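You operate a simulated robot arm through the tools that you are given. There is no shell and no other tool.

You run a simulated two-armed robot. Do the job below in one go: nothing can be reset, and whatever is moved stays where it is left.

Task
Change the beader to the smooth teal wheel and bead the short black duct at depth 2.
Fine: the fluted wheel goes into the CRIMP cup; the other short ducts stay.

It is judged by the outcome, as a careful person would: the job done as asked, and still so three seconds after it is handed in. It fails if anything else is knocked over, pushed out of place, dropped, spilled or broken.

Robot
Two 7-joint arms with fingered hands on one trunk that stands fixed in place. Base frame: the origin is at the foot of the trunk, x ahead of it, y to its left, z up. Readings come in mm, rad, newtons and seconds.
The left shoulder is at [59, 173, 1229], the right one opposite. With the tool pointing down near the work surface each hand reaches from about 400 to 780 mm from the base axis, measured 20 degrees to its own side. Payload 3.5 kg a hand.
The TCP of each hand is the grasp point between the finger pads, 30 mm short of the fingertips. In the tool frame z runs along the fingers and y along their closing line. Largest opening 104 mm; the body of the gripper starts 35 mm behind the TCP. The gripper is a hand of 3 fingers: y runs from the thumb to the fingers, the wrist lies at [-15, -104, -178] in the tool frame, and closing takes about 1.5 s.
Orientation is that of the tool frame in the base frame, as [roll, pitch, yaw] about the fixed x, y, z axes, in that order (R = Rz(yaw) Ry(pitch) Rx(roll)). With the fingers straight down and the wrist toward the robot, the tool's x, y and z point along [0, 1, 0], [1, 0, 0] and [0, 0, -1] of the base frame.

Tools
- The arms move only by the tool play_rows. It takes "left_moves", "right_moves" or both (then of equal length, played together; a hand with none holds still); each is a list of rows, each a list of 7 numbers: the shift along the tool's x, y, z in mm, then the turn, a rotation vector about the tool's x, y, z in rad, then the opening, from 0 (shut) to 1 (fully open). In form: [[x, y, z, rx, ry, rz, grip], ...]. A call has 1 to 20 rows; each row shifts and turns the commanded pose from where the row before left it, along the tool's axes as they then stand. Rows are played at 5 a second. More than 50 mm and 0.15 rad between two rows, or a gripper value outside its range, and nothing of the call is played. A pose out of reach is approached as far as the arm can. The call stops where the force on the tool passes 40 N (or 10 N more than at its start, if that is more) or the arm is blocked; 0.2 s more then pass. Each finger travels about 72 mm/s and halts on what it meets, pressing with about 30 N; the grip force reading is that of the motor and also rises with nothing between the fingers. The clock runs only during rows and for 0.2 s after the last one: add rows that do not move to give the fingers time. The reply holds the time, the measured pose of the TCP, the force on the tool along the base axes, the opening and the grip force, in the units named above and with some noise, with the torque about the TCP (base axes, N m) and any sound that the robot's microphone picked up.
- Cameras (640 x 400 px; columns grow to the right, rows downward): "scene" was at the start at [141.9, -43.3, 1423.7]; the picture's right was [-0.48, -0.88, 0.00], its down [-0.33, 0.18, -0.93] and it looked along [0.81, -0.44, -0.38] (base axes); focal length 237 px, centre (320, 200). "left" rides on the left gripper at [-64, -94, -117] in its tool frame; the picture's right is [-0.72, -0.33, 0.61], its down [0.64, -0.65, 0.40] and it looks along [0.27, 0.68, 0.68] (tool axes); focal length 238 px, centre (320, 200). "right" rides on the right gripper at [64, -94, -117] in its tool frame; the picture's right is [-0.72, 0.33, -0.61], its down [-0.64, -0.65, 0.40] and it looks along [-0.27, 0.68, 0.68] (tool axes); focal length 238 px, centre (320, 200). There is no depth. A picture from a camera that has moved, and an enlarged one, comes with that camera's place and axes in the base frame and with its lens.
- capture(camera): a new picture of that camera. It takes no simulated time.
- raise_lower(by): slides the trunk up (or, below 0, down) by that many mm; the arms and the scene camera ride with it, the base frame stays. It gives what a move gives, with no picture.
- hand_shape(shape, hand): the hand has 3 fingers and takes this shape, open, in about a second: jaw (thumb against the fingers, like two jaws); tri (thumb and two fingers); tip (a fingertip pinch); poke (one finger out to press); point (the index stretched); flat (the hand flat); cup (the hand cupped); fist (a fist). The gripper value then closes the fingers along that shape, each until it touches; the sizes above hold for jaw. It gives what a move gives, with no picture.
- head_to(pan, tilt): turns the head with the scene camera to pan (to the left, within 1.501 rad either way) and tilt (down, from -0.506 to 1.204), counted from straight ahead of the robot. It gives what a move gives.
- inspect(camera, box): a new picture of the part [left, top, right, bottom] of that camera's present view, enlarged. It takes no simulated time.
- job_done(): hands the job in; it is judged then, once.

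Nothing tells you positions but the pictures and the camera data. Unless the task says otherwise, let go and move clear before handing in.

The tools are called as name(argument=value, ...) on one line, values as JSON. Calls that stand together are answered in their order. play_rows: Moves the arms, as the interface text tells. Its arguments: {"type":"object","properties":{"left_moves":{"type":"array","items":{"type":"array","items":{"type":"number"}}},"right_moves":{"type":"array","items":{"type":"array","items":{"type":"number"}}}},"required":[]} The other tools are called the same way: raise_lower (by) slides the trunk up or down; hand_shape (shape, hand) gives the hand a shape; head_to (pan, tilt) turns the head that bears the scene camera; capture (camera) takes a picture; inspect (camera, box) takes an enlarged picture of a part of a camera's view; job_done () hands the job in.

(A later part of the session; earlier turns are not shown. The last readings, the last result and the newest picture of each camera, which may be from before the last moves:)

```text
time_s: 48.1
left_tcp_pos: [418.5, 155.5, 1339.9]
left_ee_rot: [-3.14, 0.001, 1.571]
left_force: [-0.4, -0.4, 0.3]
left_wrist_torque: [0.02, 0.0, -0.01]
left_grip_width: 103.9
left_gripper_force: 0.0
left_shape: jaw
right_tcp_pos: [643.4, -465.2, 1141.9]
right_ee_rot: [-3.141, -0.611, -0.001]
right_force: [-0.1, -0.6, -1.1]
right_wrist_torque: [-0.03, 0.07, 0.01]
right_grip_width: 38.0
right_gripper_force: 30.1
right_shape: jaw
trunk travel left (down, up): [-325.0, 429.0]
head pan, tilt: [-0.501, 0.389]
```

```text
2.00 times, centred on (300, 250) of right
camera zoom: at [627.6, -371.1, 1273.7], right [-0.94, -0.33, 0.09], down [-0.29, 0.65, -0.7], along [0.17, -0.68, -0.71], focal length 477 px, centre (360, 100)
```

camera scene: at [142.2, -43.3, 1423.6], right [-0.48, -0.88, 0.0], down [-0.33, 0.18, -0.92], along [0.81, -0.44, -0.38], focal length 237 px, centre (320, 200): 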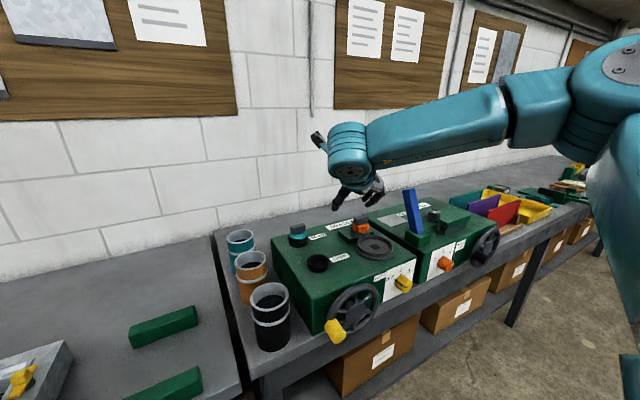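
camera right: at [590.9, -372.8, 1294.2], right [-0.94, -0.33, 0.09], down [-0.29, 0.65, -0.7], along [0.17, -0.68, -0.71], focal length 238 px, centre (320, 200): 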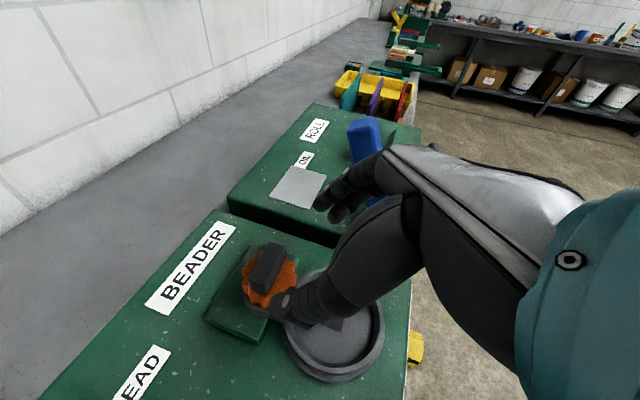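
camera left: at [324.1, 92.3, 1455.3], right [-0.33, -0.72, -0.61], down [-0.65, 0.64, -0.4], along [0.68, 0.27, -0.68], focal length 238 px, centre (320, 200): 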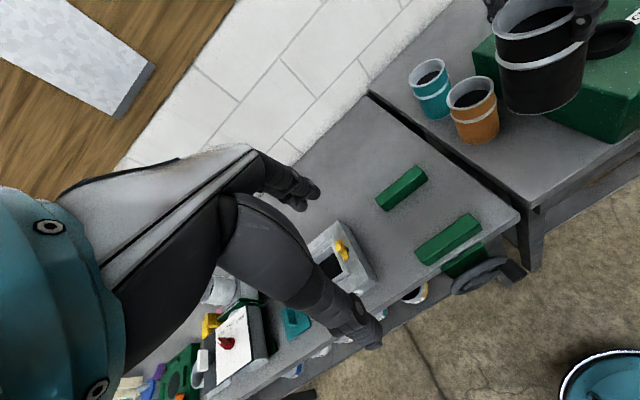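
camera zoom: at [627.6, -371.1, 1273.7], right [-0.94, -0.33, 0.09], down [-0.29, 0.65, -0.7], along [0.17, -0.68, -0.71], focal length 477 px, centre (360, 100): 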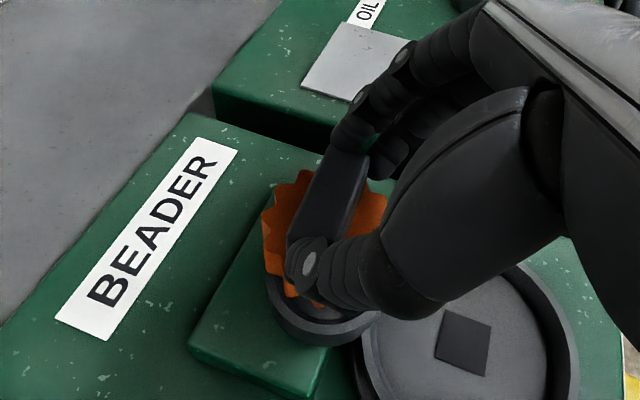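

The fluted wheel is out cleanly, boss and all. I'm lifting a bit more and carrying it across to above the CRIMP cup at ≈(601,−292).

play_rows(right_moves=[[8.6, 0, -12.3, 0, 0, 0, 0.1], [8.6, 0, -12.3, 0, 0, 0, 0.1], [-8.9, -34.9, -6.3, 0, 0, 0, 0.1], [-8.9, -34.9, -6.3, 0, 0, 0, 0.1], [-8.9, -34.9, -6.3, 0, 0, 0, 0.1], [-8.9, -34.9, -6.2, 0, 0, 0, 0.1], [-9, -34.9, -6.2, 0, 0, 0, 0.1], [0, 0, 0, 0, 0, 0, 0.1]])

inspect(camera="scene", box=[250, 150, 410, 290])

capture(camera="right")

capture(camera="left")

```text
time_s: 49.9
left_tcp_pos: [418.8, 155.0, 1339.5]
left_ee_rot: [3.141, 0.001, 1.573]
left_force: [-0.8, -0.1, 0.7]
left_wrist_torque: [-0.03, -0.03, 0.0]
left_grip_width: 103.8
left_gripper_force: 0.1
left_shape: jaw
right_tcp_pos: [588.2, -291.9, 1171.7]
right_ee_rot: [-3.142, -0.613, 0.002]
right_force: [1.0, -0.7, -1.4]
right_wrist_torque: [-0.02, 0.0, -0.04]
right_grip_width: 38.3
right_gripper_force: 30.0
right_shape: jaw
trunk travel left (down, up): [-325.0, 429.0]
head pan, tilt: [-0.501, 0.389]
```

```text
2.86 times, centred on (330, 220) of scene
camera zoom: at [141.8, -43.6, 1423.7], right [-0.48, -0.88, 0.0], down [-0.33, 0.18, -0.93], along [0.81, -0.44, -0.38], focal length 678 px, centre (291, 143)
```

zoom: 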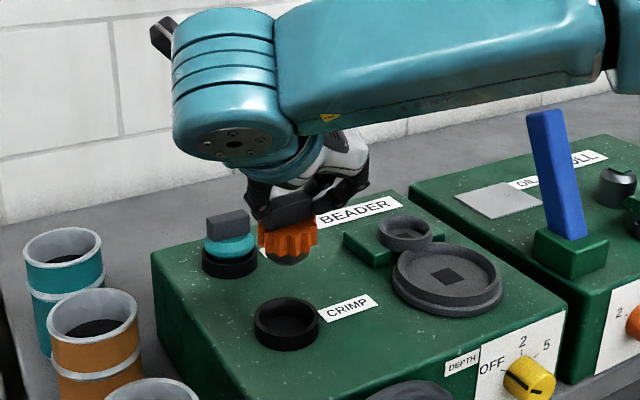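

```text
taken
camera right: at [572.8, -198.3, 1302.8], right [-0.94, -0.33, 0.09], down [-0.29, 0.65, -0.7], along [0.17, -0.68, -0.71], focal length 238 px, centre (320, 200)
```

right: 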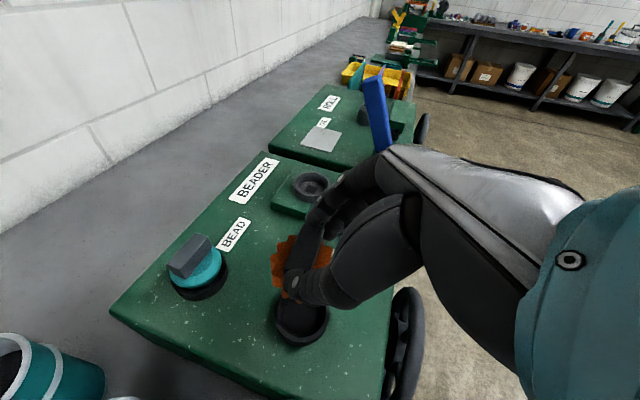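

```text
taken
camera left: at [324.1, 91.8, 1455.3], right [-0.33, -0.72, -0.61], down [-0.65, 0.64, -0.4], along [0.68, 0.27, -0.68], focal length 238 px, centre (320, 200)
```

left: 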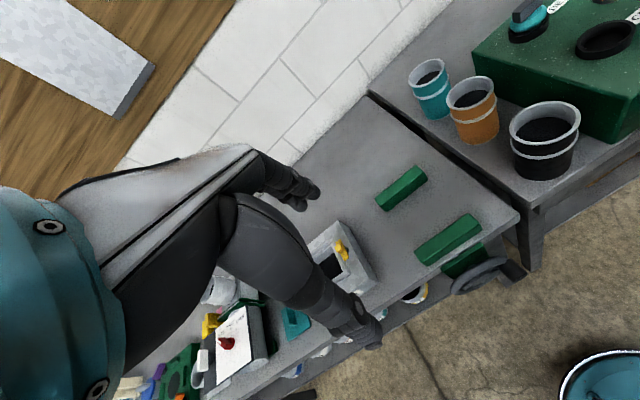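

The wheel hangs above the CRIMP cup and the scene view agrees to about 2 mm. I'll zoom in from the hand camera for the other direction.

inspect(camera="right", box=[240, 220, 360, 360])

inspect(camera="scene", box=[300, 190, 380, 250])

```text
2.86 times, centred on (300, 290) of right
camera zoom: at [572.8, -198.3, 1302.8], right [-0.94, -0.33, 0.09], down [-0.29, 0.65, -0.7], along [0.17, -0.68, -0.71], focal length 681 px, centre (377, -57)
```

zoom: 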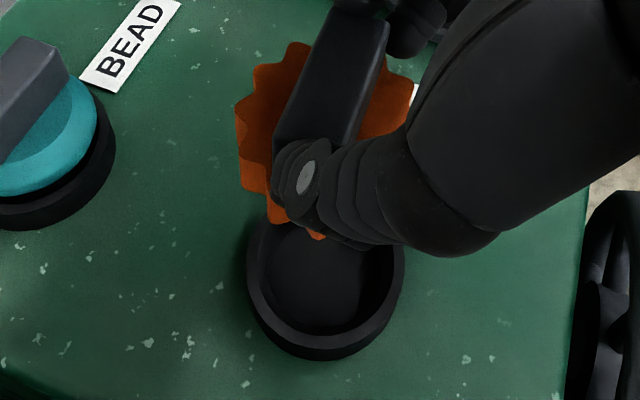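

```text
6.67 times, centred on (340, 220) of scene
camera zoom: at [141.8, -43.6, 1423.7], right [-0.48, -0.88, 0.0], down [-0.33, 0.18, -0.93], along [0.81, -0.44, -0.38], focal length 1582 px, centre (187, 67)
```

zoom: 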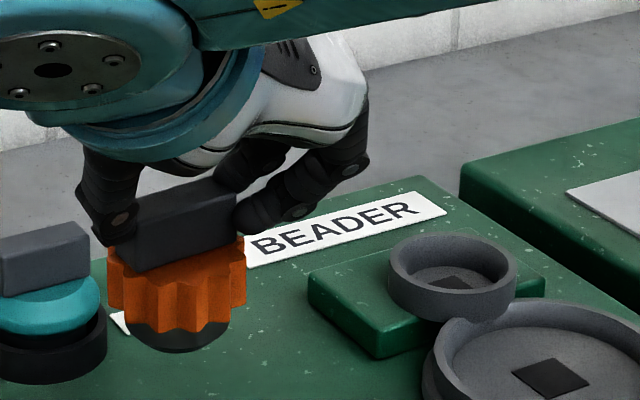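

The wheel is ~3 mm too far in +x relative to the cup; y matches. I'll correct that and lower to just above the rim.

play_rows(right_moves=[[-2.5, 0, -1.7, 0, 0, 0, 0.1], [-6.3, 0, 9, 0, 0, 0, 0.1], [-6.3, 0, 9, 0, 0, 0, 0.1], [-6.3, 0, 9, 0, 0, 0, 0.1], [-6.3, 0, 9, 0, 0, 0, 0.1], [0, 0, 0, 0, 0, 0, 0.1]])

inspect(camera="right", box=[240, 220, 360, 360])

inspect(camera="scene", box=[280, 190, 380, 280])

```text
time_s: 51.3
left_tcp_pos: [417.7, 155.2, 1337.6]
left_ee_rot: [-3.141, 0.0, 1.574]
left_force: [0.2, 0.3, 0.2]
left_wrist_torque: [0.01, -0.01, -0.01]
left_grip_width: 103.8
left_gripper_force: 0.0
left_shape: jaw
right_tcp_pos: [583.9, -293.6, 1129.3]
right_ee_rot: [-3.141, -0.612, -0.002]
right_force: [-0.5, 0.1, -0.6]
right_wrist_torque: [-0.01, 0.01, -0.01]
right_grip_width: 38.3
right_gripper_force: 30.2
right_shape: jaw
trunk travel left (down, up): [-325.0, 429.0]
head pan, tilt: [-0.501, 0.389]
```

```text
2.86 times, centred on (300, 290) of right
camera zoom: at [568.4, -198.6, 1260.6], right [-0.94, -0.33, 0.09], down [-0.29, 0.65, -0.7], along [0.17, -0.68, -0.71], focal length 681 px, centre (377, -57)
```

zoom: 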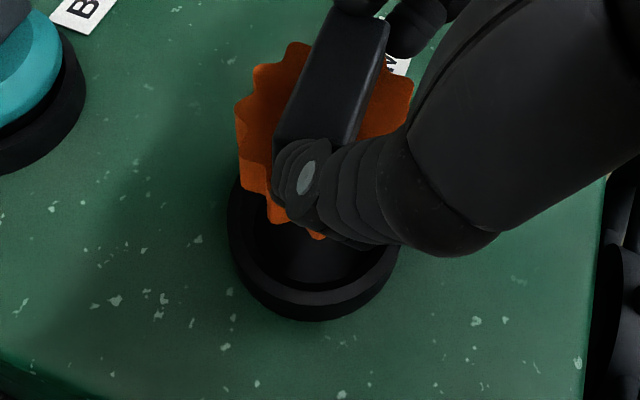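

```text
4.44 times, centred on (330, 235) of scene
camera zoom: at [142.0, -43.3, 1423.7], right [-0.48, -0.88, 0.0], down [-0.33, 0.18, -0.93], along [0.81, -0.44, -0.38], focal length 1054 px, centre (276, 44)
```

zoom: 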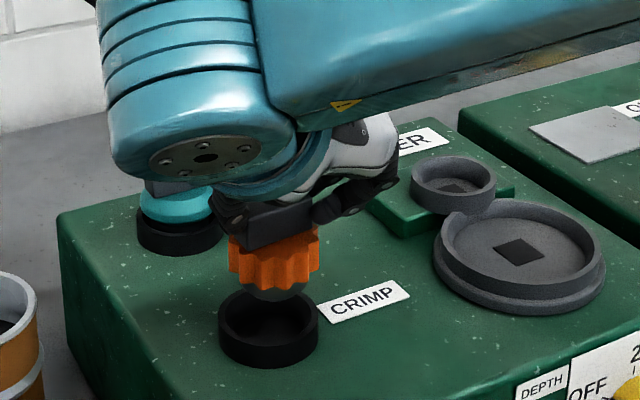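

The wheel sits just above the cup. I'll zoom further in the scene view to settle the last few mm before inserting.

inspect(camera="scene", box=[315, 225, 365, 280])

inspect(camera="right", box=[270, 250, 340, 340])

```text
7.27 times, centred on (340, 252) of scene
camera zoom: at [142.0, -43.3, 1423.7], right [-0.48, -0.88, 0.0], down [-0.33, 0.18, -0.93], along [0.81, -0.44, -0.38], focal length 1725 px, centre (174, -182)
```

zoom: 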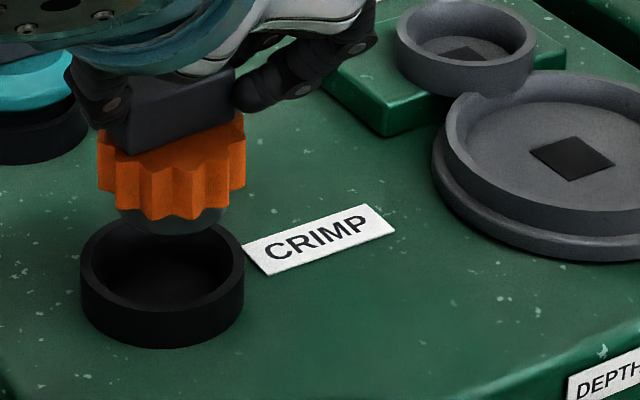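

```text
4.44 times, centred on (305, 295) of right
camera zoom: at [568.4, -198.6, 1260.6], right [-0.94, -0.33, 0.09], down [-0.29, 0.65, -0.7], along [0.17, -0.68, -0.71], focal length 1059 px, centre (387, -222)
```

zoom: 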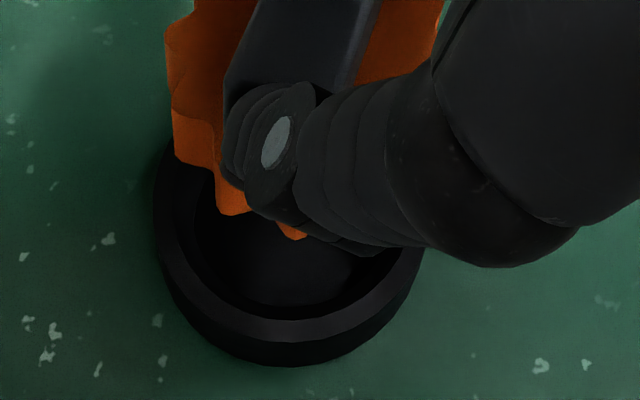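

The boss (≈37 mm) has ample clearance in the cup (≈50 mm inside), and the offset is ~3 mm. I'll correct +3 in y and lower into the cup.

play_rows(right_moves=[[0.8, -3, 0.6, 0, 0, 0, 0.1], [-4, 0, 5.7, 0, 0, 0, 0.1], [-4, 0, 5.7, 0, 0, 0, 0.1], [-2.9, 0, 4.1, 0, 0, 0, 0.1], [-2.3, 0, 3.3, 0, 0, 0, 0.1], [0, 0, 0, 0, 0, 0, 0.1]])

inspect(camera="scene", box=[315, 225, 365, 280])

```text
time_s: 52.7
left_tcp_pos: [418.6, 156.0, 1339.5]
left_ee_rot: [3.141, 0.0, 1.574]
left_force: [-1.3, -0.2, 0.6]
left_wrist_torque: [-0.02, -0.02, -0.01]
left_grip_width: 103.8
left_gripper_force: 0.0
left_shape: jaw
right_tcp_pos: [585.2, -288.4, 1105.1]
right_ee_rot: [-3.141, -0.611, 0.0]
right_force: [-0.4, -0.5, -1.6]
right_wrist_torque: [0.05, 0.0, -0.02]
right_grip_width: 38.1
right_gripper_force: 30.3
right_shape: jaw
trunk travel left (down, up): [-325.0, 429.0]
head pan, tilt: [-0.501, 0.389]
```

```text
7.27 times, centred on (340, 252) of scene
camera zoom: at [142.1, -43.3, 1423.6], right [-0.48, -0.88, 0.0], down [-0.33, 0.18, -0.93], along [0.81, -0.44, -0.38], focal length 1725 px, centre (174, -182)
```

zoom: 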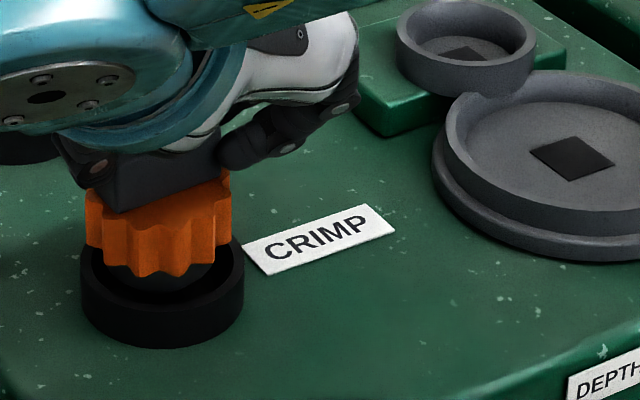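

The boss is entering the cup, well centred. I'm lowering in small steps until it seats.

play_rows(right_moves=[[-1.7, 1, 2.5, 0, 0, 0, 0.1], [-1.7, 0, 2.5, 0, 0, 0, 0.1], [-1.2, 0, 1.6, 0, 0, 0, 0.1], [0, 0, 0, 0, 0, 0, 0.1]])

play_rows(right_moves=[[-1.2, 0, 1.6, 0, 0, 0, 0.1], [-0.6, 0, 0.8, 0, 0, 0, 0.1], [0, 0, 0, 0, 0, 0, 0.1]])

inspect(camera="scene", box=[315, 225, 365, 280])

```text
time_s: 53.7
left_tcp_pos: [417.8, 157.2, 1339.2]
left_ee_rot: [3.14, -0.001, 1.574]
left_force: [-0.2, -0.4, 0.1]
left_wrist_torque: [-0.02, 0.02, 0.01]
left_grip_width: 103.9
left_gripper_force: 0.0
left_shape: jaw
right_tcp_pos: [584.7, -289.5, 1097.4]
right_ee_rot: [3.141, -0.613, 0.0]
right_force: [0.6, -0.2, -1.6]
right_wrist_torque: [-0.01, 0.05, -0.01]
right_grip_width: 38.0
right_gripper_force: 29.9
right_shape: jaw
trunk travel left (down, up): [-325.0, 429.0]
head pan, tilt: [-0.501, 0.389]
```

```text
time_s: 54.5
left_tcp_pos: [417.1, 156.7, 1339.2]
left_ee_rot: [3.141, -0.001, 1.573]
left_force: [0.2, 0.7, -0.2]
left_wrist_torque: [0.01, 0.03, 0.04]
left_grip_width: 103.8
left_gripper_force: 0.0
left_shape: jaw
right_tcp_pos: [586.3, -289.2, 1095.4]
right_ee_rot: [3.14, -0.615, 0.002]
right_force: [0.6, -1.0, 2.5]
right_wrist_torque: [0.0, -0.04, 0.01]
right_grip_width: 37.9
right_gripper_force: 29.6
right_shape: jaw
trunk travel left (down, up): [-325.0, 429.0]
head pan, tilt: [-0.501, 0.389]
```

```text
7.27 times, centred on (340, 252) of scene
camera zoom: at [141.7, -43.2, 1423.7], right [-0.48, -0.88, 0.0], down [-0.33, 0.18, -0.93], along [0.81, -0.44, -0.38], focal length 1725 px, centre (174, -182)
```

zoom: 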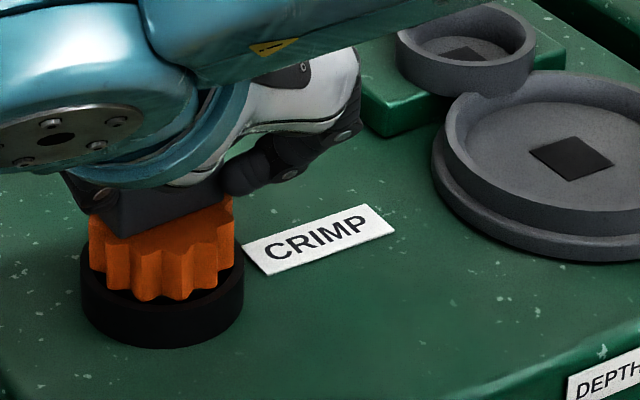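

It has seated (force flipped to +2.5 N at the predicted height). I'm releasing and backing out along the approach.

play_rows(right_moves=[[0, 0, 0, 0, 0, 0, 0.42], [0, 0, 0, 0, 0, 0, 0.55], [0, 0, 0, 0, 0, 0, 0.68], [0, 0, 0, 0, 0, 0, 0.68], [0, 0, -8, 0, 0, 0, 0.68], [0, 0, -15, 0, 0, 0, 0.68], [0, 0, -25, 0, 0, 0, 0.68], [0, 0, -30, 0, 0, 0, 0.68], [0, 0, 0, 0, 0, 0, 0.68]])

inspect(camera="scene", box=[280, 190, 380, 280])

capture(camera="right")

```text
time_s: 56.5
left_tcp_pos: [418.5, 155.5, 1338.2]
left_ee_rot: [3.141, 0.001, 1.574]
left_force: [-0.1, 0.6, -0.7]
left_wrist_torque: [0.04, 0.02, 0.02]
left_grip_width: 104.0
left_gripper_force: 0.0
left_shape: jaw
right_tcp_pos: [540.2, -288.8, 1157.7]
right_ee_rot: [3.141, -0.612, 0.001]
right_force: [0.2, -0.5, -0.3]
right_wrist_torque: [0.01, -0.01, -0.01]
right_grip_width: 70.1
right_gripper_force: 0.2
right_shape: jaw
trunk travel left (down, up): [-325.0, 429.0]
head pan, tilt: [-0.501, 0.389]
```

```text
4.44 times, centred on (330, 235) of scene
camera zoom: at [142.5, -43.4, 1423.5], right [-0.48, -0.88, 0.0], down [-0.33, 0.18, -0.92], along [0.81, -0.44, -0.38], focal length 1054 px, centre (276, 44)
```

zoom: 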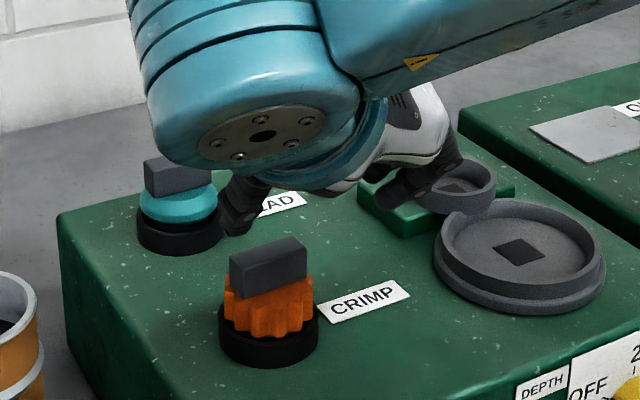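

```text
taken
camera right: at [525.0, -195.8, 1288.7], right [-0.94, -0.33, 0.09], down [-0.29, 0.65, -0.7], along [0.17, -0.68, -0.71], focal length 238 px, centre (320, 200)
```

right: 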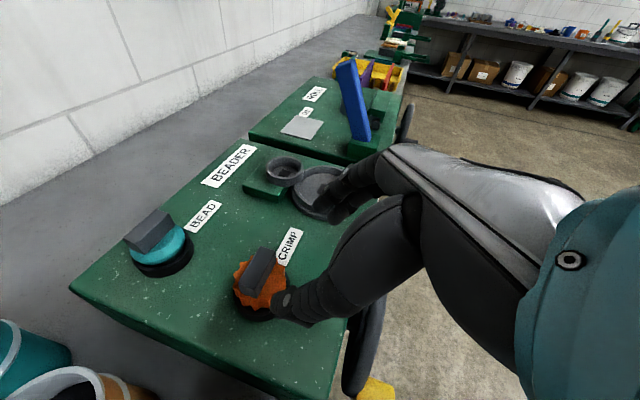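

The fluted wheel now stands in the CRIMP cup. I'll zoom in on both wheels, using the known orange one to calibrate the teal one's position.

inspect(camera="right", box=[100, 190, 310, 340])

inspect(camera="scene", box=[290, 210, 350, 260])

```text
2.67 times, centred on (205, 265) of right
camera zoom: at [525.0, -195.8, 1288.7], right [-0.94, -0.33, 0.09], down [-0.29, 0.65, -0.7], along [0.17, -0.68, -0.71], focal length 636 px, centre (627, 27)
```

zoom: 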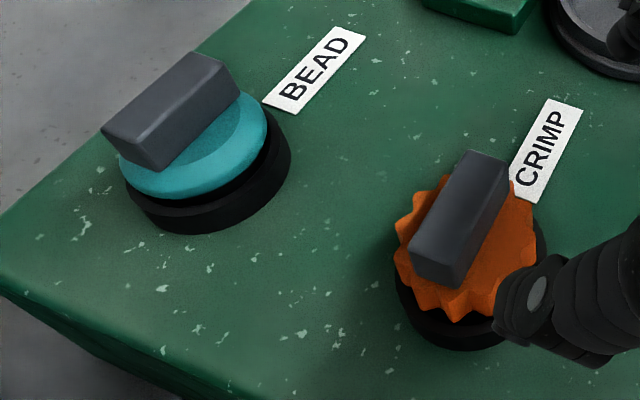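

```text
8.00 times, centred on (320, 235) of scene
camera zoom: at [142.5, -43.4, 1423.5], right [-0.48, -0.88, 0.0], down [-0.33, 0.18, -0.92], along [0.81, -0.44, -0.38], focal length 1898 px, centre (320, -80)
```

zoom: 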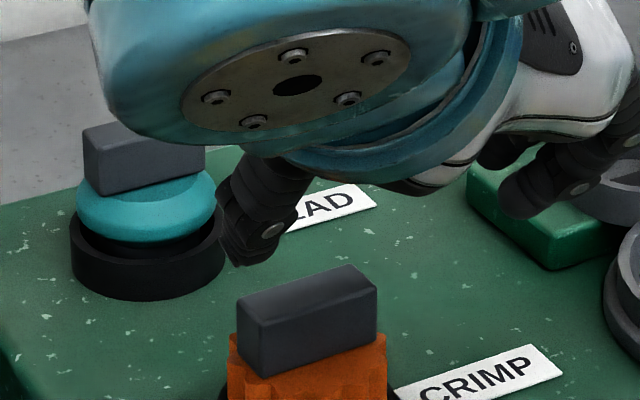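

The teal block is at ≈(731,−290), top ≈1071. I'm carrying the open hand forward over the orange wheel to a hover behind the teal one.

play_rows(right_moves=[[28.9, 0, 20.3, 0, 0, 0, 0.68], [28.9, 0, 20.3, 0, 0, 0, 0.68], [28.9, 0.6, 20.3, 0, 0, 0, 0.68], [29.1, 0.6, 20.3, 0, 0, 0, 0.68], [-12.5, 0, 17.8, 0, 0, 0, 0.68], [0, 0, 0, 0, 0, 0, 0.68]])

inspect(camera="scene", box=[270, 170, 370, 280])

inspect(camera="right", box=[200, 150, 400, 350])

```text
time_s: 57.9
left_tcp_pos: [418.0, 156.1, 1339.2]
left_ee_rot: [-3.142, 0.0, 1.573]
left_force: [-0.3, 1.2, -0.4]
left_wrist_torque: [0.01, 0.0, 0.01]
left_grip_width: 103.8
left_gripper_force: 0.1
left_shape: jaw
right_tcp_pos: [651.1, -316.3, 1136.1]
right_ee_rot: [-3.141, -0.613, 0.001]
right_force: [-0.4, -0.4, 0.5]
right_wrist_torque: [-0.03, -0.01, -0.02]
right_grip_width: 70.2
right_gripper_force: 0.0
right_shape: jaw
right hand out of reach, approached as far as the arm can: row 3, 4
trunk travel left (down, up): [-325.0, 429.0]
head pan, tilt: [-0.501, 0.389]
```

```text
3.64 times, centred on (320, 225) of scene
camera zoom: at [141.6, -43.2, 1423.7], right [-0.48, -0.88, 0.0], down [-0.33, 0.18, -0.93], along [0.81, -0.44, -0.38], focal length 863 px, centre (320, 109)
```

zoom: 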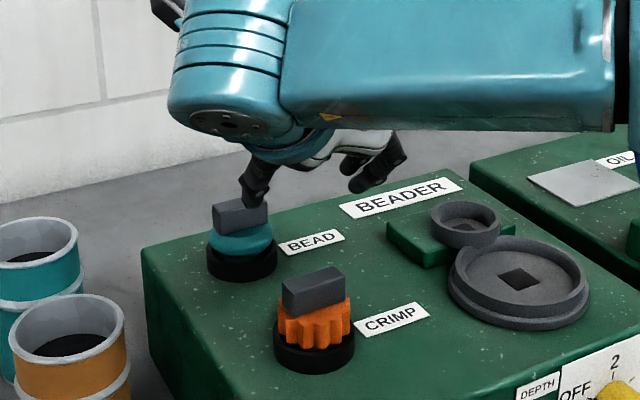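

```text
2.00 times, centred on (300, 250) of right
camera zoom: at [635.4, -221.6, 1268.4], right [-0.94, -0.33, 0.09], down [-0.29, 0.65, -0.7], along [0.17, -0.68, -0.71], focal length 477 px, centre (360, 100)
```

zoom: 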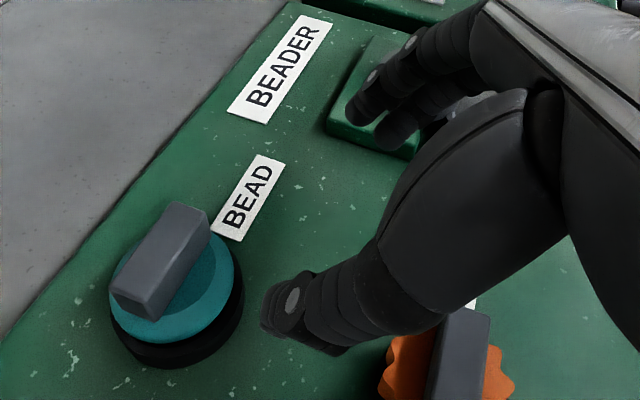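

The tilted, side-wrist pose can't reach the teal wheel. The wrist-toward-robot pose reaches further and the block can be held across its 19 mm thickness, so I'm backing off and reorienting to that, yawed −10° toward the target.

play_rows(right_moves=[[0, 0, -30, 0, 0, 0, 0.68], [0, 0, -30, 0, 0, 0, 0.68], [-24, 0, -20, 0, 0, 0, 0.68], [-20, 0, -30, 0, 0, 0, 0.68], [0, 0, 0, 0, -0.122, 0, 0.6], [0, 0, 0, 0, -0.122, 0, 0.6], [0, 0, 0, 0, -0.122, 0, 0.6], [0, 0, 0, 0, -0.122, 0, 0.6], [0, 0, 0, 0, -0.124, 0, 0.6], [0, 0, 0, 0, 0, -0.14, 0.6], [0, 0, 0, 0, 0, -0.14, 0.6], [0, 0, 0, 0, 0, -0.14, 0.6], [0, 0, 0, 0, 0, -0.14, 0.6], [0, 0, 0, 0, 0, -0.14, 0.6], [0, 0, 0, 0, 0, -0.14, 0.6], [0, 0, 0, 0, 0, -0.14, 0.6], [0, 0, 0, 0, 0, -0.14, 0.6], [0, 0, 0, 0, 0, -0.14, 0.6], [0, 0, 0, 0, 0, -0.136, 0.6]])

capture(camera="scene")

capture(camera="right")

```text
time_s: 61.9
left_tcp_pos: [418.2, 155.3, 1339.5]
left_ee_rot: [3.141, -0.001, 1.573]
left_force: [-0.6, -0.5, 0.5]
left_wrist_torque: [-0.01, 0.02, -0.02]
left_grip_width: 103.9
left_gripper_force: 0.1
left_shape: jaw
right_tcp_pos: [541.8, -327.0, 1194.3]
right_ee_rot: [-3.141, 0.001, 1.397]
right_force: [0.0, 0.0, -0.7]
right_wrist_torque: [0.01, 0.0, 0.03]
right_grip_width: 62.5
right_gripper_force: 0.0
right_shape: jaw
right hand out of reach, approached as far as the arm can: row 9
trunk travel left (down, up): [-325.0, 429.0]
head pan, tilt: [-0.501, 0.389]
```

```text
taken
camera scene: at [141.9, -43.5, 1423.7], right [-0.48, -0.88, 0.0], down [-0.33, 0.18, -0.93], along [0.81, -0.44, -0.38], focal length 237 px, centre (320, 200)
```

scene: 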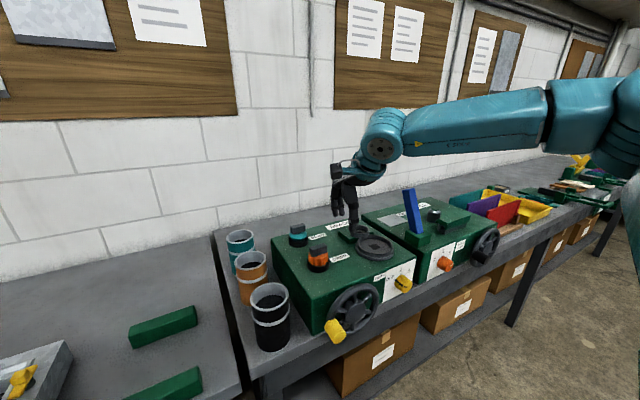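

```text
taken
camera right: at [459.0, -248.0, 1310.9], right [0.2, -0.76, 0.61], down [-0.75, -0.52, -0.4], along [0.63, -0.38, -0.68], focal length 238 px, centre (320, 200)
```

right: 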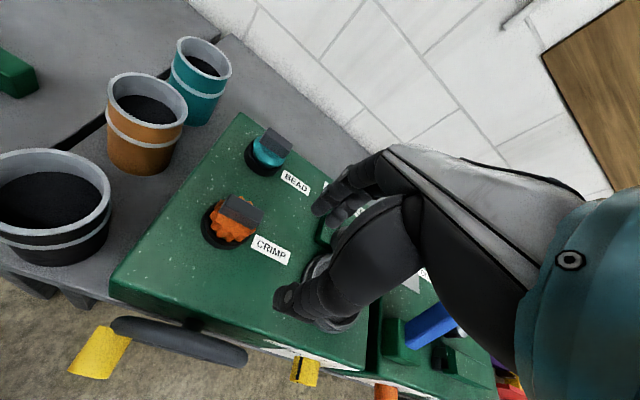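

The hand is vertical again, yawed toward the teal wheel. I'm moving to a hover above it at a safe height.

play_rows(right_moves=[[13.8, 36, 0, 0, 0, 0, 0.6], [13.8, 36, 0, 0, 0, 0, 0.6], [13.8, 36, 10, 0, 0, 0, 0.6], [13.8, 36, 15, 0, 0, 0, 0.6], [13.8, 35.8, 15, 0, 0, 0, 0.6], [0, 0, 0, 0, 0, 0, 0.6]])

inspect(camera="scene", box=[260, 150, 380, 280])

capture(camera="right")

```text
time_s: 63.3
left_tcp_pos: [419.0, 155.5, 1339.7]
left_ee_rot: [3.141, 0.0, 1.571]
left_force: [-0.5, -0.2, 0.3]
left_wrist_torque: [-0.01, 0.01, 0.01]
left_grip_width: 103.6
left_gripper_force: 0.2
left_shape: jaw
right_tcp_pos: [688.2, -302.6, 1153.6]
right_ee_rot: [-3.141, 0.0, 1.396]
right_force: [0.6, 0.3, -0.7]
right_wrist_torque: [0.03, 0.01, -0.01]
right_grip_width: 62.7
right_gripper_force: 0.1
right_shape: jaw
right hand out of reach, approached as far as the arm can: row 4, 5
trunk travel left (down, up): [-325.0, 429.0]
head pan, tilt: [-0.501, 0.389]
```

```text
3.08 times, centred on (320, 215) of scene
camera zoom: at [142.6, -43.5, 1423.5], right [-0.48, -0.88, 0.0], down [-0.33, 0.18, -0.92], along [0.81, -0.44, -0.38], focal length 730 px, centre (320, 154)
```

zoom: 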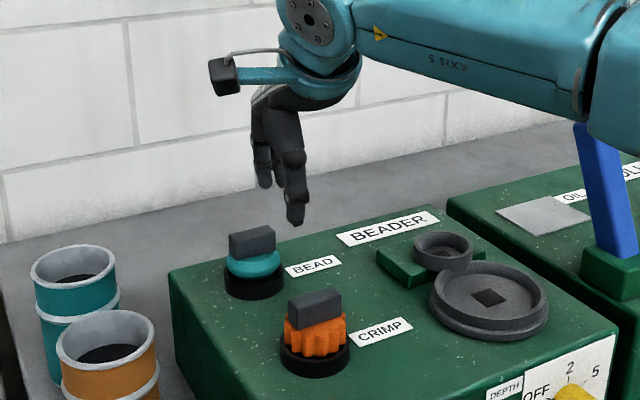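

```text
taken
camera right: at [605.9, -224.4, 1270.3], right [0.2, -0.76, 0.61], down [-0.75, -0.52, -0.4], along [0.63, -0.38, -0.68], focal length 238 px, centre (320, 200)
```

right: 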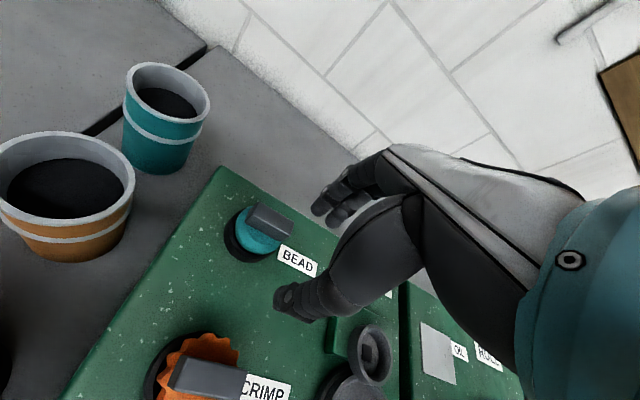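

Just short in the vertical pose (x 688). A small 8° forward tilt brings the wrist back enough, and keeping that same tilt when inserting will leave the wheel level. I'm applying it and moving over the teal block.

play_rows(right_moves=[[0, 0, 0, -0.14, 0, 0, 0.6], [0, 0, 0, 0, 0, 0, 0.6], [6.6, 8.8, 6.5, 0, 0, 0, 0.6], [6.6, 8.8, 6.5, 0, 0, 0, 0.6], [6.7, 8.9, 6.5, 0, 0, 0, 0.6], [0, 0, 0, 0, 0, 0, 0.6], [0, 0, 0, 0, 0, 0, 0.6]])

inspect(camera="scene", box=[260, 150, 380, 280])

inspect(camera="right", box=[200, 150, 400, 350])

```text
time_s: 64.9
left_tcp_pos: [417.5, 156.0, 1339.1]
left_ee_rot: [-3.141, 0.001, 1.574]
left_force: [-0.3, 0.7, 0.2]
left_wrist_torque: [-0.03, -0.03, 0.01]
left_grip_width: 104.0
left_gripper_force: 0.1
left_shape: jaw
right_tcp_pos: [706.8, -292.7, 1138.7]
right_ee_rot: [3.0, 0.0, 1.396]
right_force: [0.6, 0.0, 0.5]
right_wrist_torque: [0.03, 0.01, -0.02]
right_grip_width: 62.8
right_gripper_force: 0.1
right_shape: jaw
right hand out of reach, approached as far as the arm can: row 5
trunk travel left (down, up): [-325.0, 429.0]
head pan, tilt: [-0.501, 0.389]
```

```text
3.08 times, centred on (320, 215) of scene
camera zoom: at [141.8, -43.1, 1423.7], right [-0.48, -0.88, 0.0], down [-0.33, 0.18, -0.93], along [0.81, -0.44, -0.38], focal length 730 px, centre (320, 154)
```

zoom: 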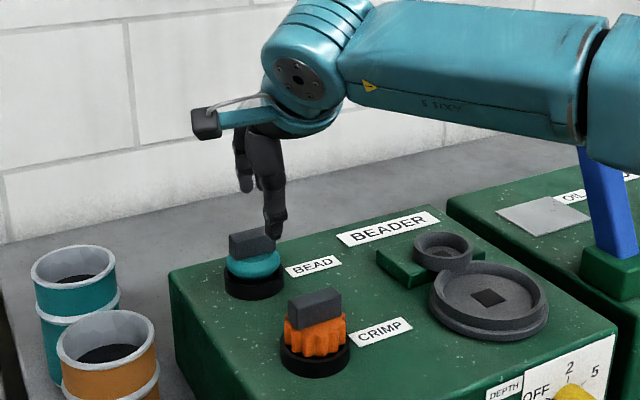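

```text
2.00 times, centred on (300, 250) of right
camera zoom: at [610.4, -210.8, 1239.3], right [0.11, -0.75, 0.65], down [-0.69, -0.53, -0.49], along [0.71, -0.4, -0.58], focal length 477 px, centre (360, 100)
```

zoom: 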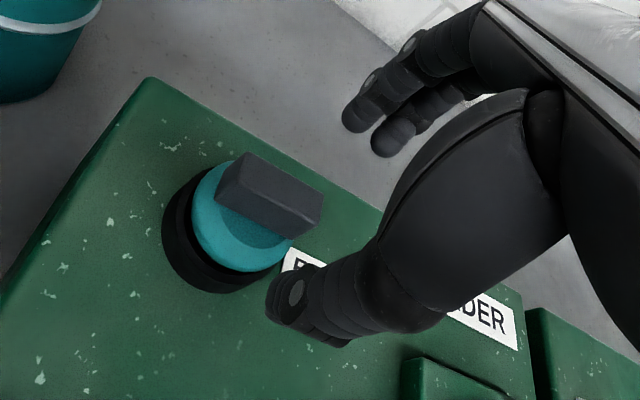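

A little more reach is available lower down, and the jaws can be opened wider for tolerance. I'm descending toward the block and watching where the arm gets to.

play_rows(right_moves=[[1.7, 3, 7, 0, 0, 0, 0.75], [1.7, 3, 9, 0, 0, 0, 0.75], [1.7, 3, 9, 0, 0, 0, 0.75], [1.7, 3, 9, 0, 0, 0, 0.75], [0, 0, 0, 0, 0, 0, 0.75]])

inspect(camera="scene", box=[270, 170, 370, 270])

inspect(camera="right", box=[200, 150, 400, 350])

```text
time_s: 66.1
left_tcp_pos: [418.2, 156.7, 1339.9]
left_ee_rot: [3.141, -0.001, 1.572]
left_force: [-0.1, -0.7, -0.3]
left_wrist_torque: [0.0, 0.02, -0.04]
left_grip_width: 104.1
left_gripper_force: 0.0
left_shape: jaw
right_tcp_pos: [707.5, -296.1, 1107.5]
right_ee_rot: [3.0, -0.001, 1.397]
right_force: [0.2, -0.7, 0.1]
right_wrist_torque: [0.02, 0.0, -0.04]
right_grip_width: 77.7
right_gripper_force: 0.2
right_shape: jaw
right hand out of reach, approached as far as the arm can: row 1, 2, 3, 4
trunk travel left (down, up): [-325.0, 429.0]
head pan, tilt: [-0.501, 0.389]
```

```text
4.00 times, centred on (320, 220) of scene
camera zoom: at [141.9, -43.2, 1423.7], right [-0.48, -0.88, 0.0], down [-0.33, 0.18, -0.93], along [0.81, -0.44, -0.38], focal length 949 px, centre (320, 120)
```

zoom: 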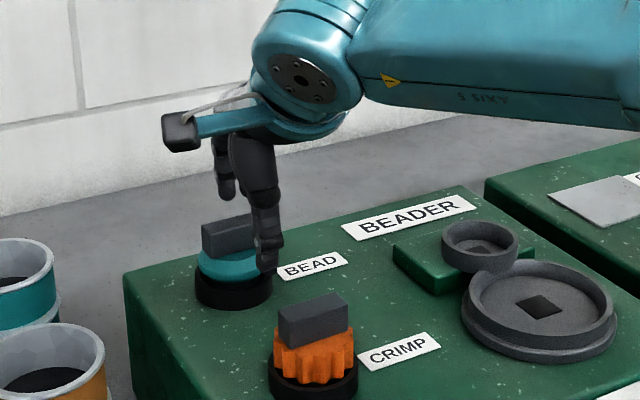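

```text
2.00 times, centred on (300, 250) of right
camera zoom: at [610.0, -213.7, 1209.0], right [0.11, -0.75, 0.65], down [-0.69, -0.53, -0.49], along [0.71, -0.4, -0.58], focal length 477 px, centre (360, 100)
```

zoom: 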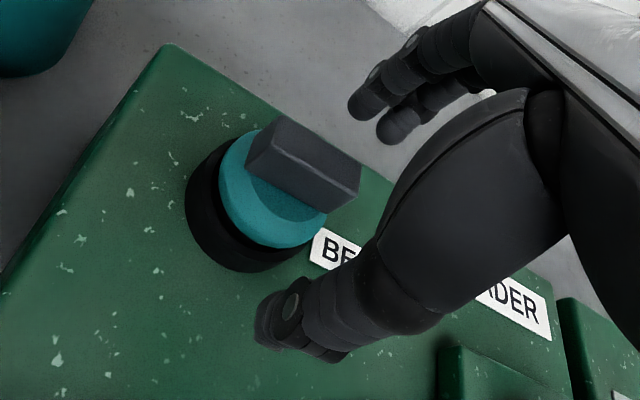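

The reach limit fits a simple model: 541 mm from shoulder to wrist centre. With 20° of tilt and the trunk 80 mm lower, the fingertips can centre on the teal block, so I'm backing up, lowering the trunk and adding tilt.

play_rows(right_moves=[[0, 0, -25, 0, 0, 0, 0.75], [0, -25, -30, 0, 0, 0, 0.75], [0, -30, -30, 0, 0, 0, 0.75], [0, -20, -30, 0, 0, 0, 0.65], [0, 0, -10, 0, 0, 0, 0.65], [0, 0, 0, 0, 0, 0, 0.65]])

raise_lower(by=-80)

play_rows(right_moves=[[0, 0, 0, -0.105, 0, 0, 0.65], [0, 0, 0, -0.105, 0, 0, 0.65], [0, 0, 0, 0, 0, 0, 0.65]])

capture(camera="scene")

capture(camera="right")

```text
time_s: 67.5
left_tcp_pos: [418.8, 155.5, 1339.3]
left_ee_rot: [3.142, 0.0, 1.573]
left_force: [0.7, 0.5, -0.1]
left_wrist_torque: [0.01, -0.03, -0.01]
left_grip_width: 103.7
left_gripper_force: 0.1
left_shape: jaw
right_tcp_pos: [615.8, -279.6, 1221.2]
right_ee_rot: [3.002, -0.001, 1.395]
right_force: [1.1, -0.6, 0.6]
right_wrist_torque: [-0.01, 0.0, -0.01]
right_grip_width: 68.2
right_gripper_force: 0.1
right_shape: jaw
trunk travel left (down, up): [-325.0, 429.0]
head pan, tilt: [-0.501, 0.389]
```

```text
time_s: 68.6
left_tcp_pos: [417.4, 155.4, 1260.5]
left_ee_rot: [3.139, -0.002, 1.57]
left_force: [-0.5, 0.2, 0.2]
left_wrist_torque: [0.0, 0.0, -0.03]
left_grip_width: 103.7
left_gripper_force: 0.0
left_shape: jaw
right_tcp_pos: [617.5, -279.9, 1141.1]
right_ee_rot: [2.999, 0.001, 1.397]
right_force: [0.2, -0.1, 0.9]
right_wrist_torque: [0.02, 0.01, -0.02]
right_grip_width: 67.9
right_gripper_force: 0.1
right_shape: jaw
trunk travel left (down, up): [-245.0, 509.0]
head pan, tilt: [-0.501, 0.389]
```

```text
time_s: 69.4
left_tcp_pos: [418.0, 155.6, 1258.9]
left_ee_rot: [3.141, 0.0, 1.572]
left_force: [1.1, -0.3, 0.1]
left_wrist_torque: [-0.03, 0.0, -0.02]
left_grip_width: 103.9
left_gripper_force: 0.0
left_shape: jaw
right_tcp_pos: [618.4, -279.2, 1139.8]
right_ee_rot: [2.791, 0.0, 1.397]
right_force: [0.3, 0.0, -0.2]
right_wrist_torque: [-0.02, 0.0, 0.01]
right_grip_width: 68.1
right_gripper_force: 0.0
right_shape: jaw
trunk travel left (down, up): [-245.0, 509.0]
head pan, tilt: [-0.501, 0.389]
```

```text
taken
camera scene: at [173.1, -43.3, 1342.1], right [-0.48, -0.88, 0.0], down [-0.33, 0.18, -0.93], along [0.81, -0.44, -0.38], focal length 237 px, centre (320, 200)
```

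scene: 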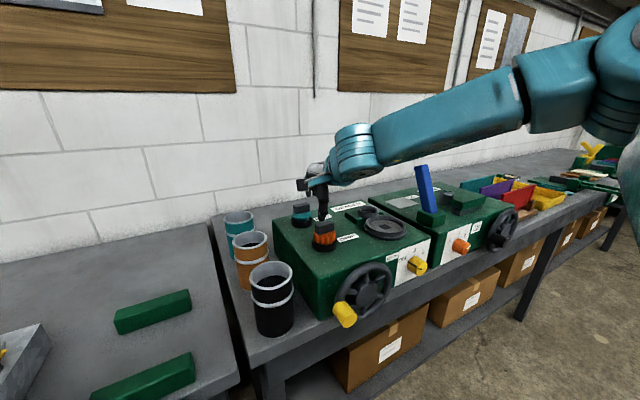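

```text
taken
camera right: at [501.7, -193.8, 1216.5], right [-0.03, -0.72, 0.69], down [-0.58, -0.55, -0.6], along [0.82, -0.42, -0.4], focal length 238 px, centre (320, 200)
```

right: 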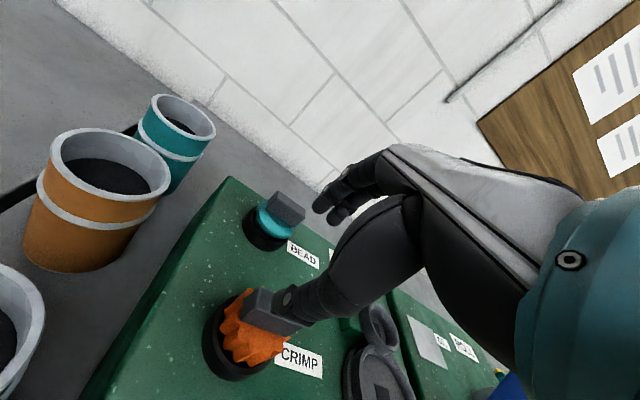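

Now at 20° tilt with the lowered trunk. I'm moving up and forward to the hover along the approach line to the teal block, with a narrower opening.

play_rows(right_moves=[[0, 5, -15, 0, 0, 0, 0.55], [3, 20, 3, 0, 0, 0, 0.45], [3, 20, 8, 0, 0, 0, 0.45], [3, 20, 12, 0, 0, 0, 0.45], [2.8, 14.5, 11.7, 0, 0, 0, 0.45], [0, 0, 0, 0, 0, 0, 0.45]])

inspect(camera="scene", box=[270, 140, 370, 250])

inspect(camera="right", box=[200, 120, 400, 320])

```text
time_s: 70.8
left_tcp_pos: [418.6, 156.8, 1259.9]
left_ee_rot: [3.142, 0.001, 1.572]
left_force: [-0.7, 0.6, -0.1]
left_wrist_torque: [0.02, -0.02, 0.0]
left_grip_width: 103.8
left_gripper_force: 0.0
left_shape: jaw
right_tcp_pos: [698.9, -281.3, 1149.0]
right_ee_rot: [2.792, -0.001, 1.396]
right_force: [-0.1, -0.5, 0.9]
right_wrist_torque: [0.0, 0.02, 0.02]
right_grip_width: 47.4
right_gripper_force: 0.1
right_shape: jaw
trunk travel left (down, up): [-245.0, 509.0]
head pan, tilt: [-0.501, 0.389]
```

```text
3.64 times, centred on (320, 195) of scene
camera zoom: at [173.0, -43.2, 1342.1], right [-0.48, -0.88, 0.0], down [-0.33, 0.18, -0.93], along [0.81, -0.44, -0.38], focal length 863 px, centre (320, 218)
```

zoom: 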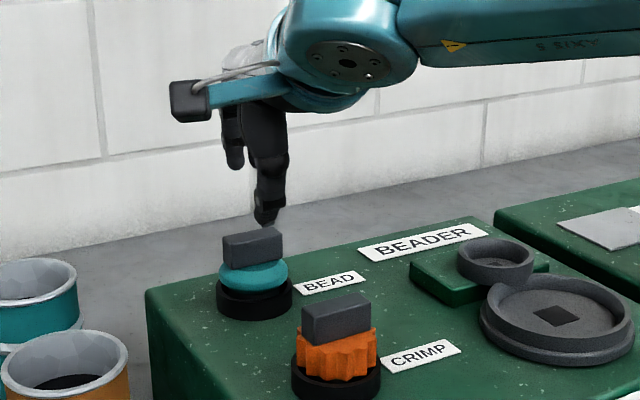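

```text
2.00 times, centred on (300, 220) of right
camera zoom: at [583.5, -195.3, 1225.1], right [-0.03, -0.72, 0.69], down [-0.58, -0.55, -0.6], along [0.81, -0.42, -0.4], focal length 477 px, centre (360, 160)
```

zoom: 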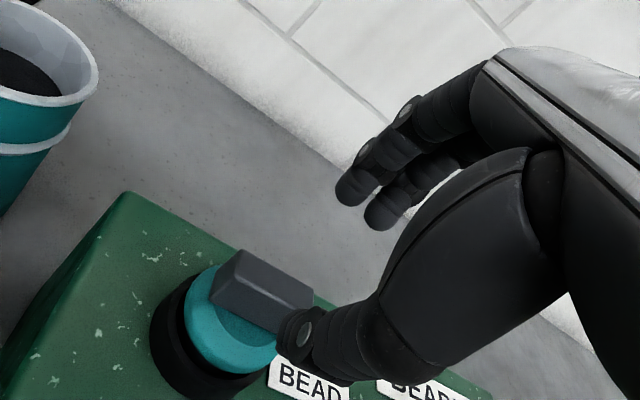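

I've reached the hover with margin. I'll zoom in to pin down the block's and wheel's heights before the final approach.

inspect(camera="scene", box=[285, 180, 345, 245])

inspect(camera="right", box=[260, 200, 380, 320])

```text
6.15 times, centred on (315, 212) of scene
camera zoom: at [173.0, -43.2, 1342.1], right [-0.48, -0.88, 0.0], down [-0.33, 0.18, -0.93], along [0.81, -0.44, -0.38], focal length 1460 px, centre (351, 123)
```

zoom: 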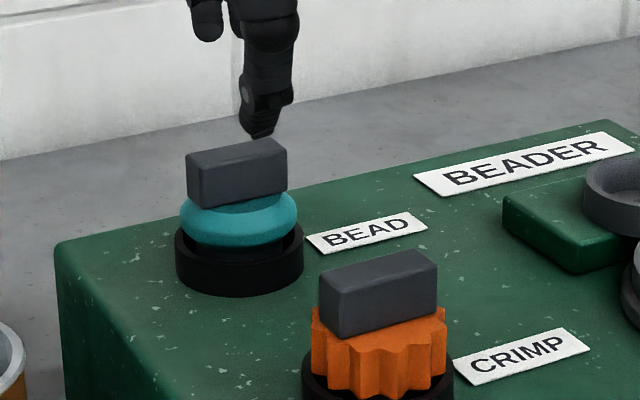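

```text
3.33 times, centred on (320, 260) of right
camera zoom: at [583.5, -195.3, 1225.1], right [-0.03, -0.72, 0.69], down [-0.58, -0.55, -0.6], along [0.81, -0.42, -0.4], focal length 794 px, centre (320, 0)
```

zoom: 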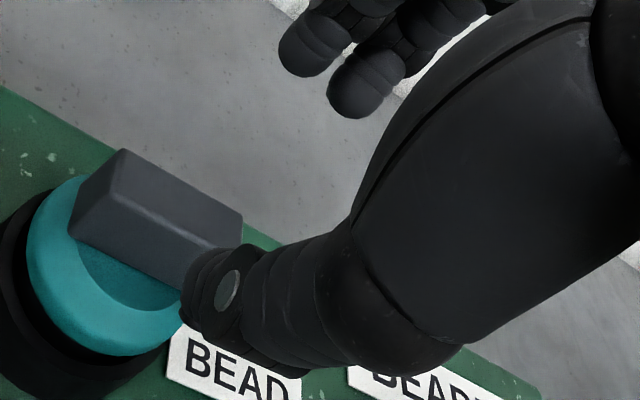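

The teal block's top is ≈1078 (same as the orange one), centre ≈(726,−287). I'm advancing most of the way along the fingers' axis and checking.

play_rows(right_moves=[[-0.3, -1, 13, 0, 0, 0, 0.45], [-0.3, -1, 13, 0, 0, 0, 0.45], [-0.3, -0.5, 12, 0, 0, 0, 0.45], [0, 0, 0, 0, 0, 0, 0.45]])

inspect(camera="scene", box=[285, 180, 345, 245])

inspect(camera="right", box=[260, 180, 380, 300])

```text
time_s: 71.8
left_tcp_pos: [418.2, 156.1, 1259.1]
left_ee_rot: [3.141, -0.001, 1.573]
left_force: [0.8, -0.3, 0.1]
left_wrist_torque: [0.0, 0.01, 0.0]
left_grip_width: 103.7
left_gripper_force: 0.1
left_shape: jaw
right_tcp_pos: [710.3, -284.2, 1112.5]
right_ee_rot: [2.792, 0.0, 1.395]
right_force: [0.2, 0.1, 0.1]
right_wrist_torque: [-0.01, -0.04, -0.01]
right_grip_width: 47.3
right_gripper_force: 0.0
right_shape: jaw
trunk travel left (down, up): [-245.0, 509.0]
head pan, tilt: [-0.501, 0.389]
```

```text
6.15 times, centred on (315, 212) of scene
camera zoom: at [173.1, -43.2, 1342.1], right [-0.48, -0.88, 0.0], down [-0.33, 0.18, -0.93], along [0.81, -0.44, -0.38], focal length 1460 px, centre (351, 123)
```

zoom: 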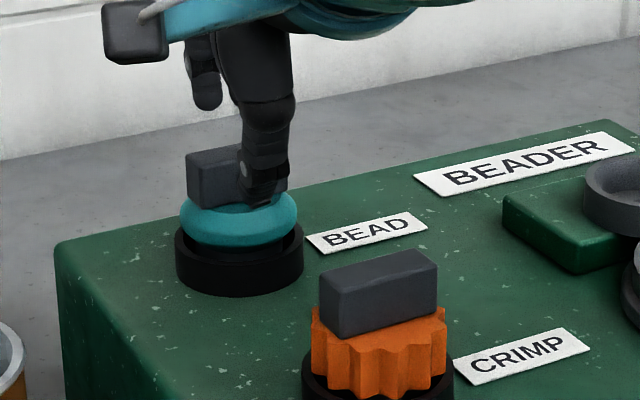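

```text
3.33 times, centred on (320, 240) of right
camera zoom: at [594.0, -198.3, 1188.3], right [-0.03, -0.73, 0.69], down [-0.58, -0.55, -0.6], along [0.81, -0.42, -0.4], focal length 794 px, centre (320, 67)
```

zoom: 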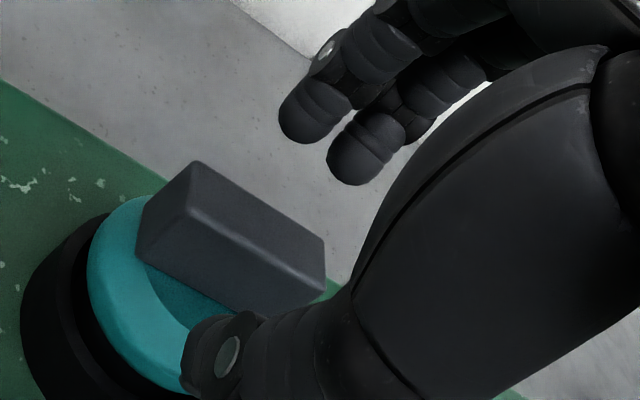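

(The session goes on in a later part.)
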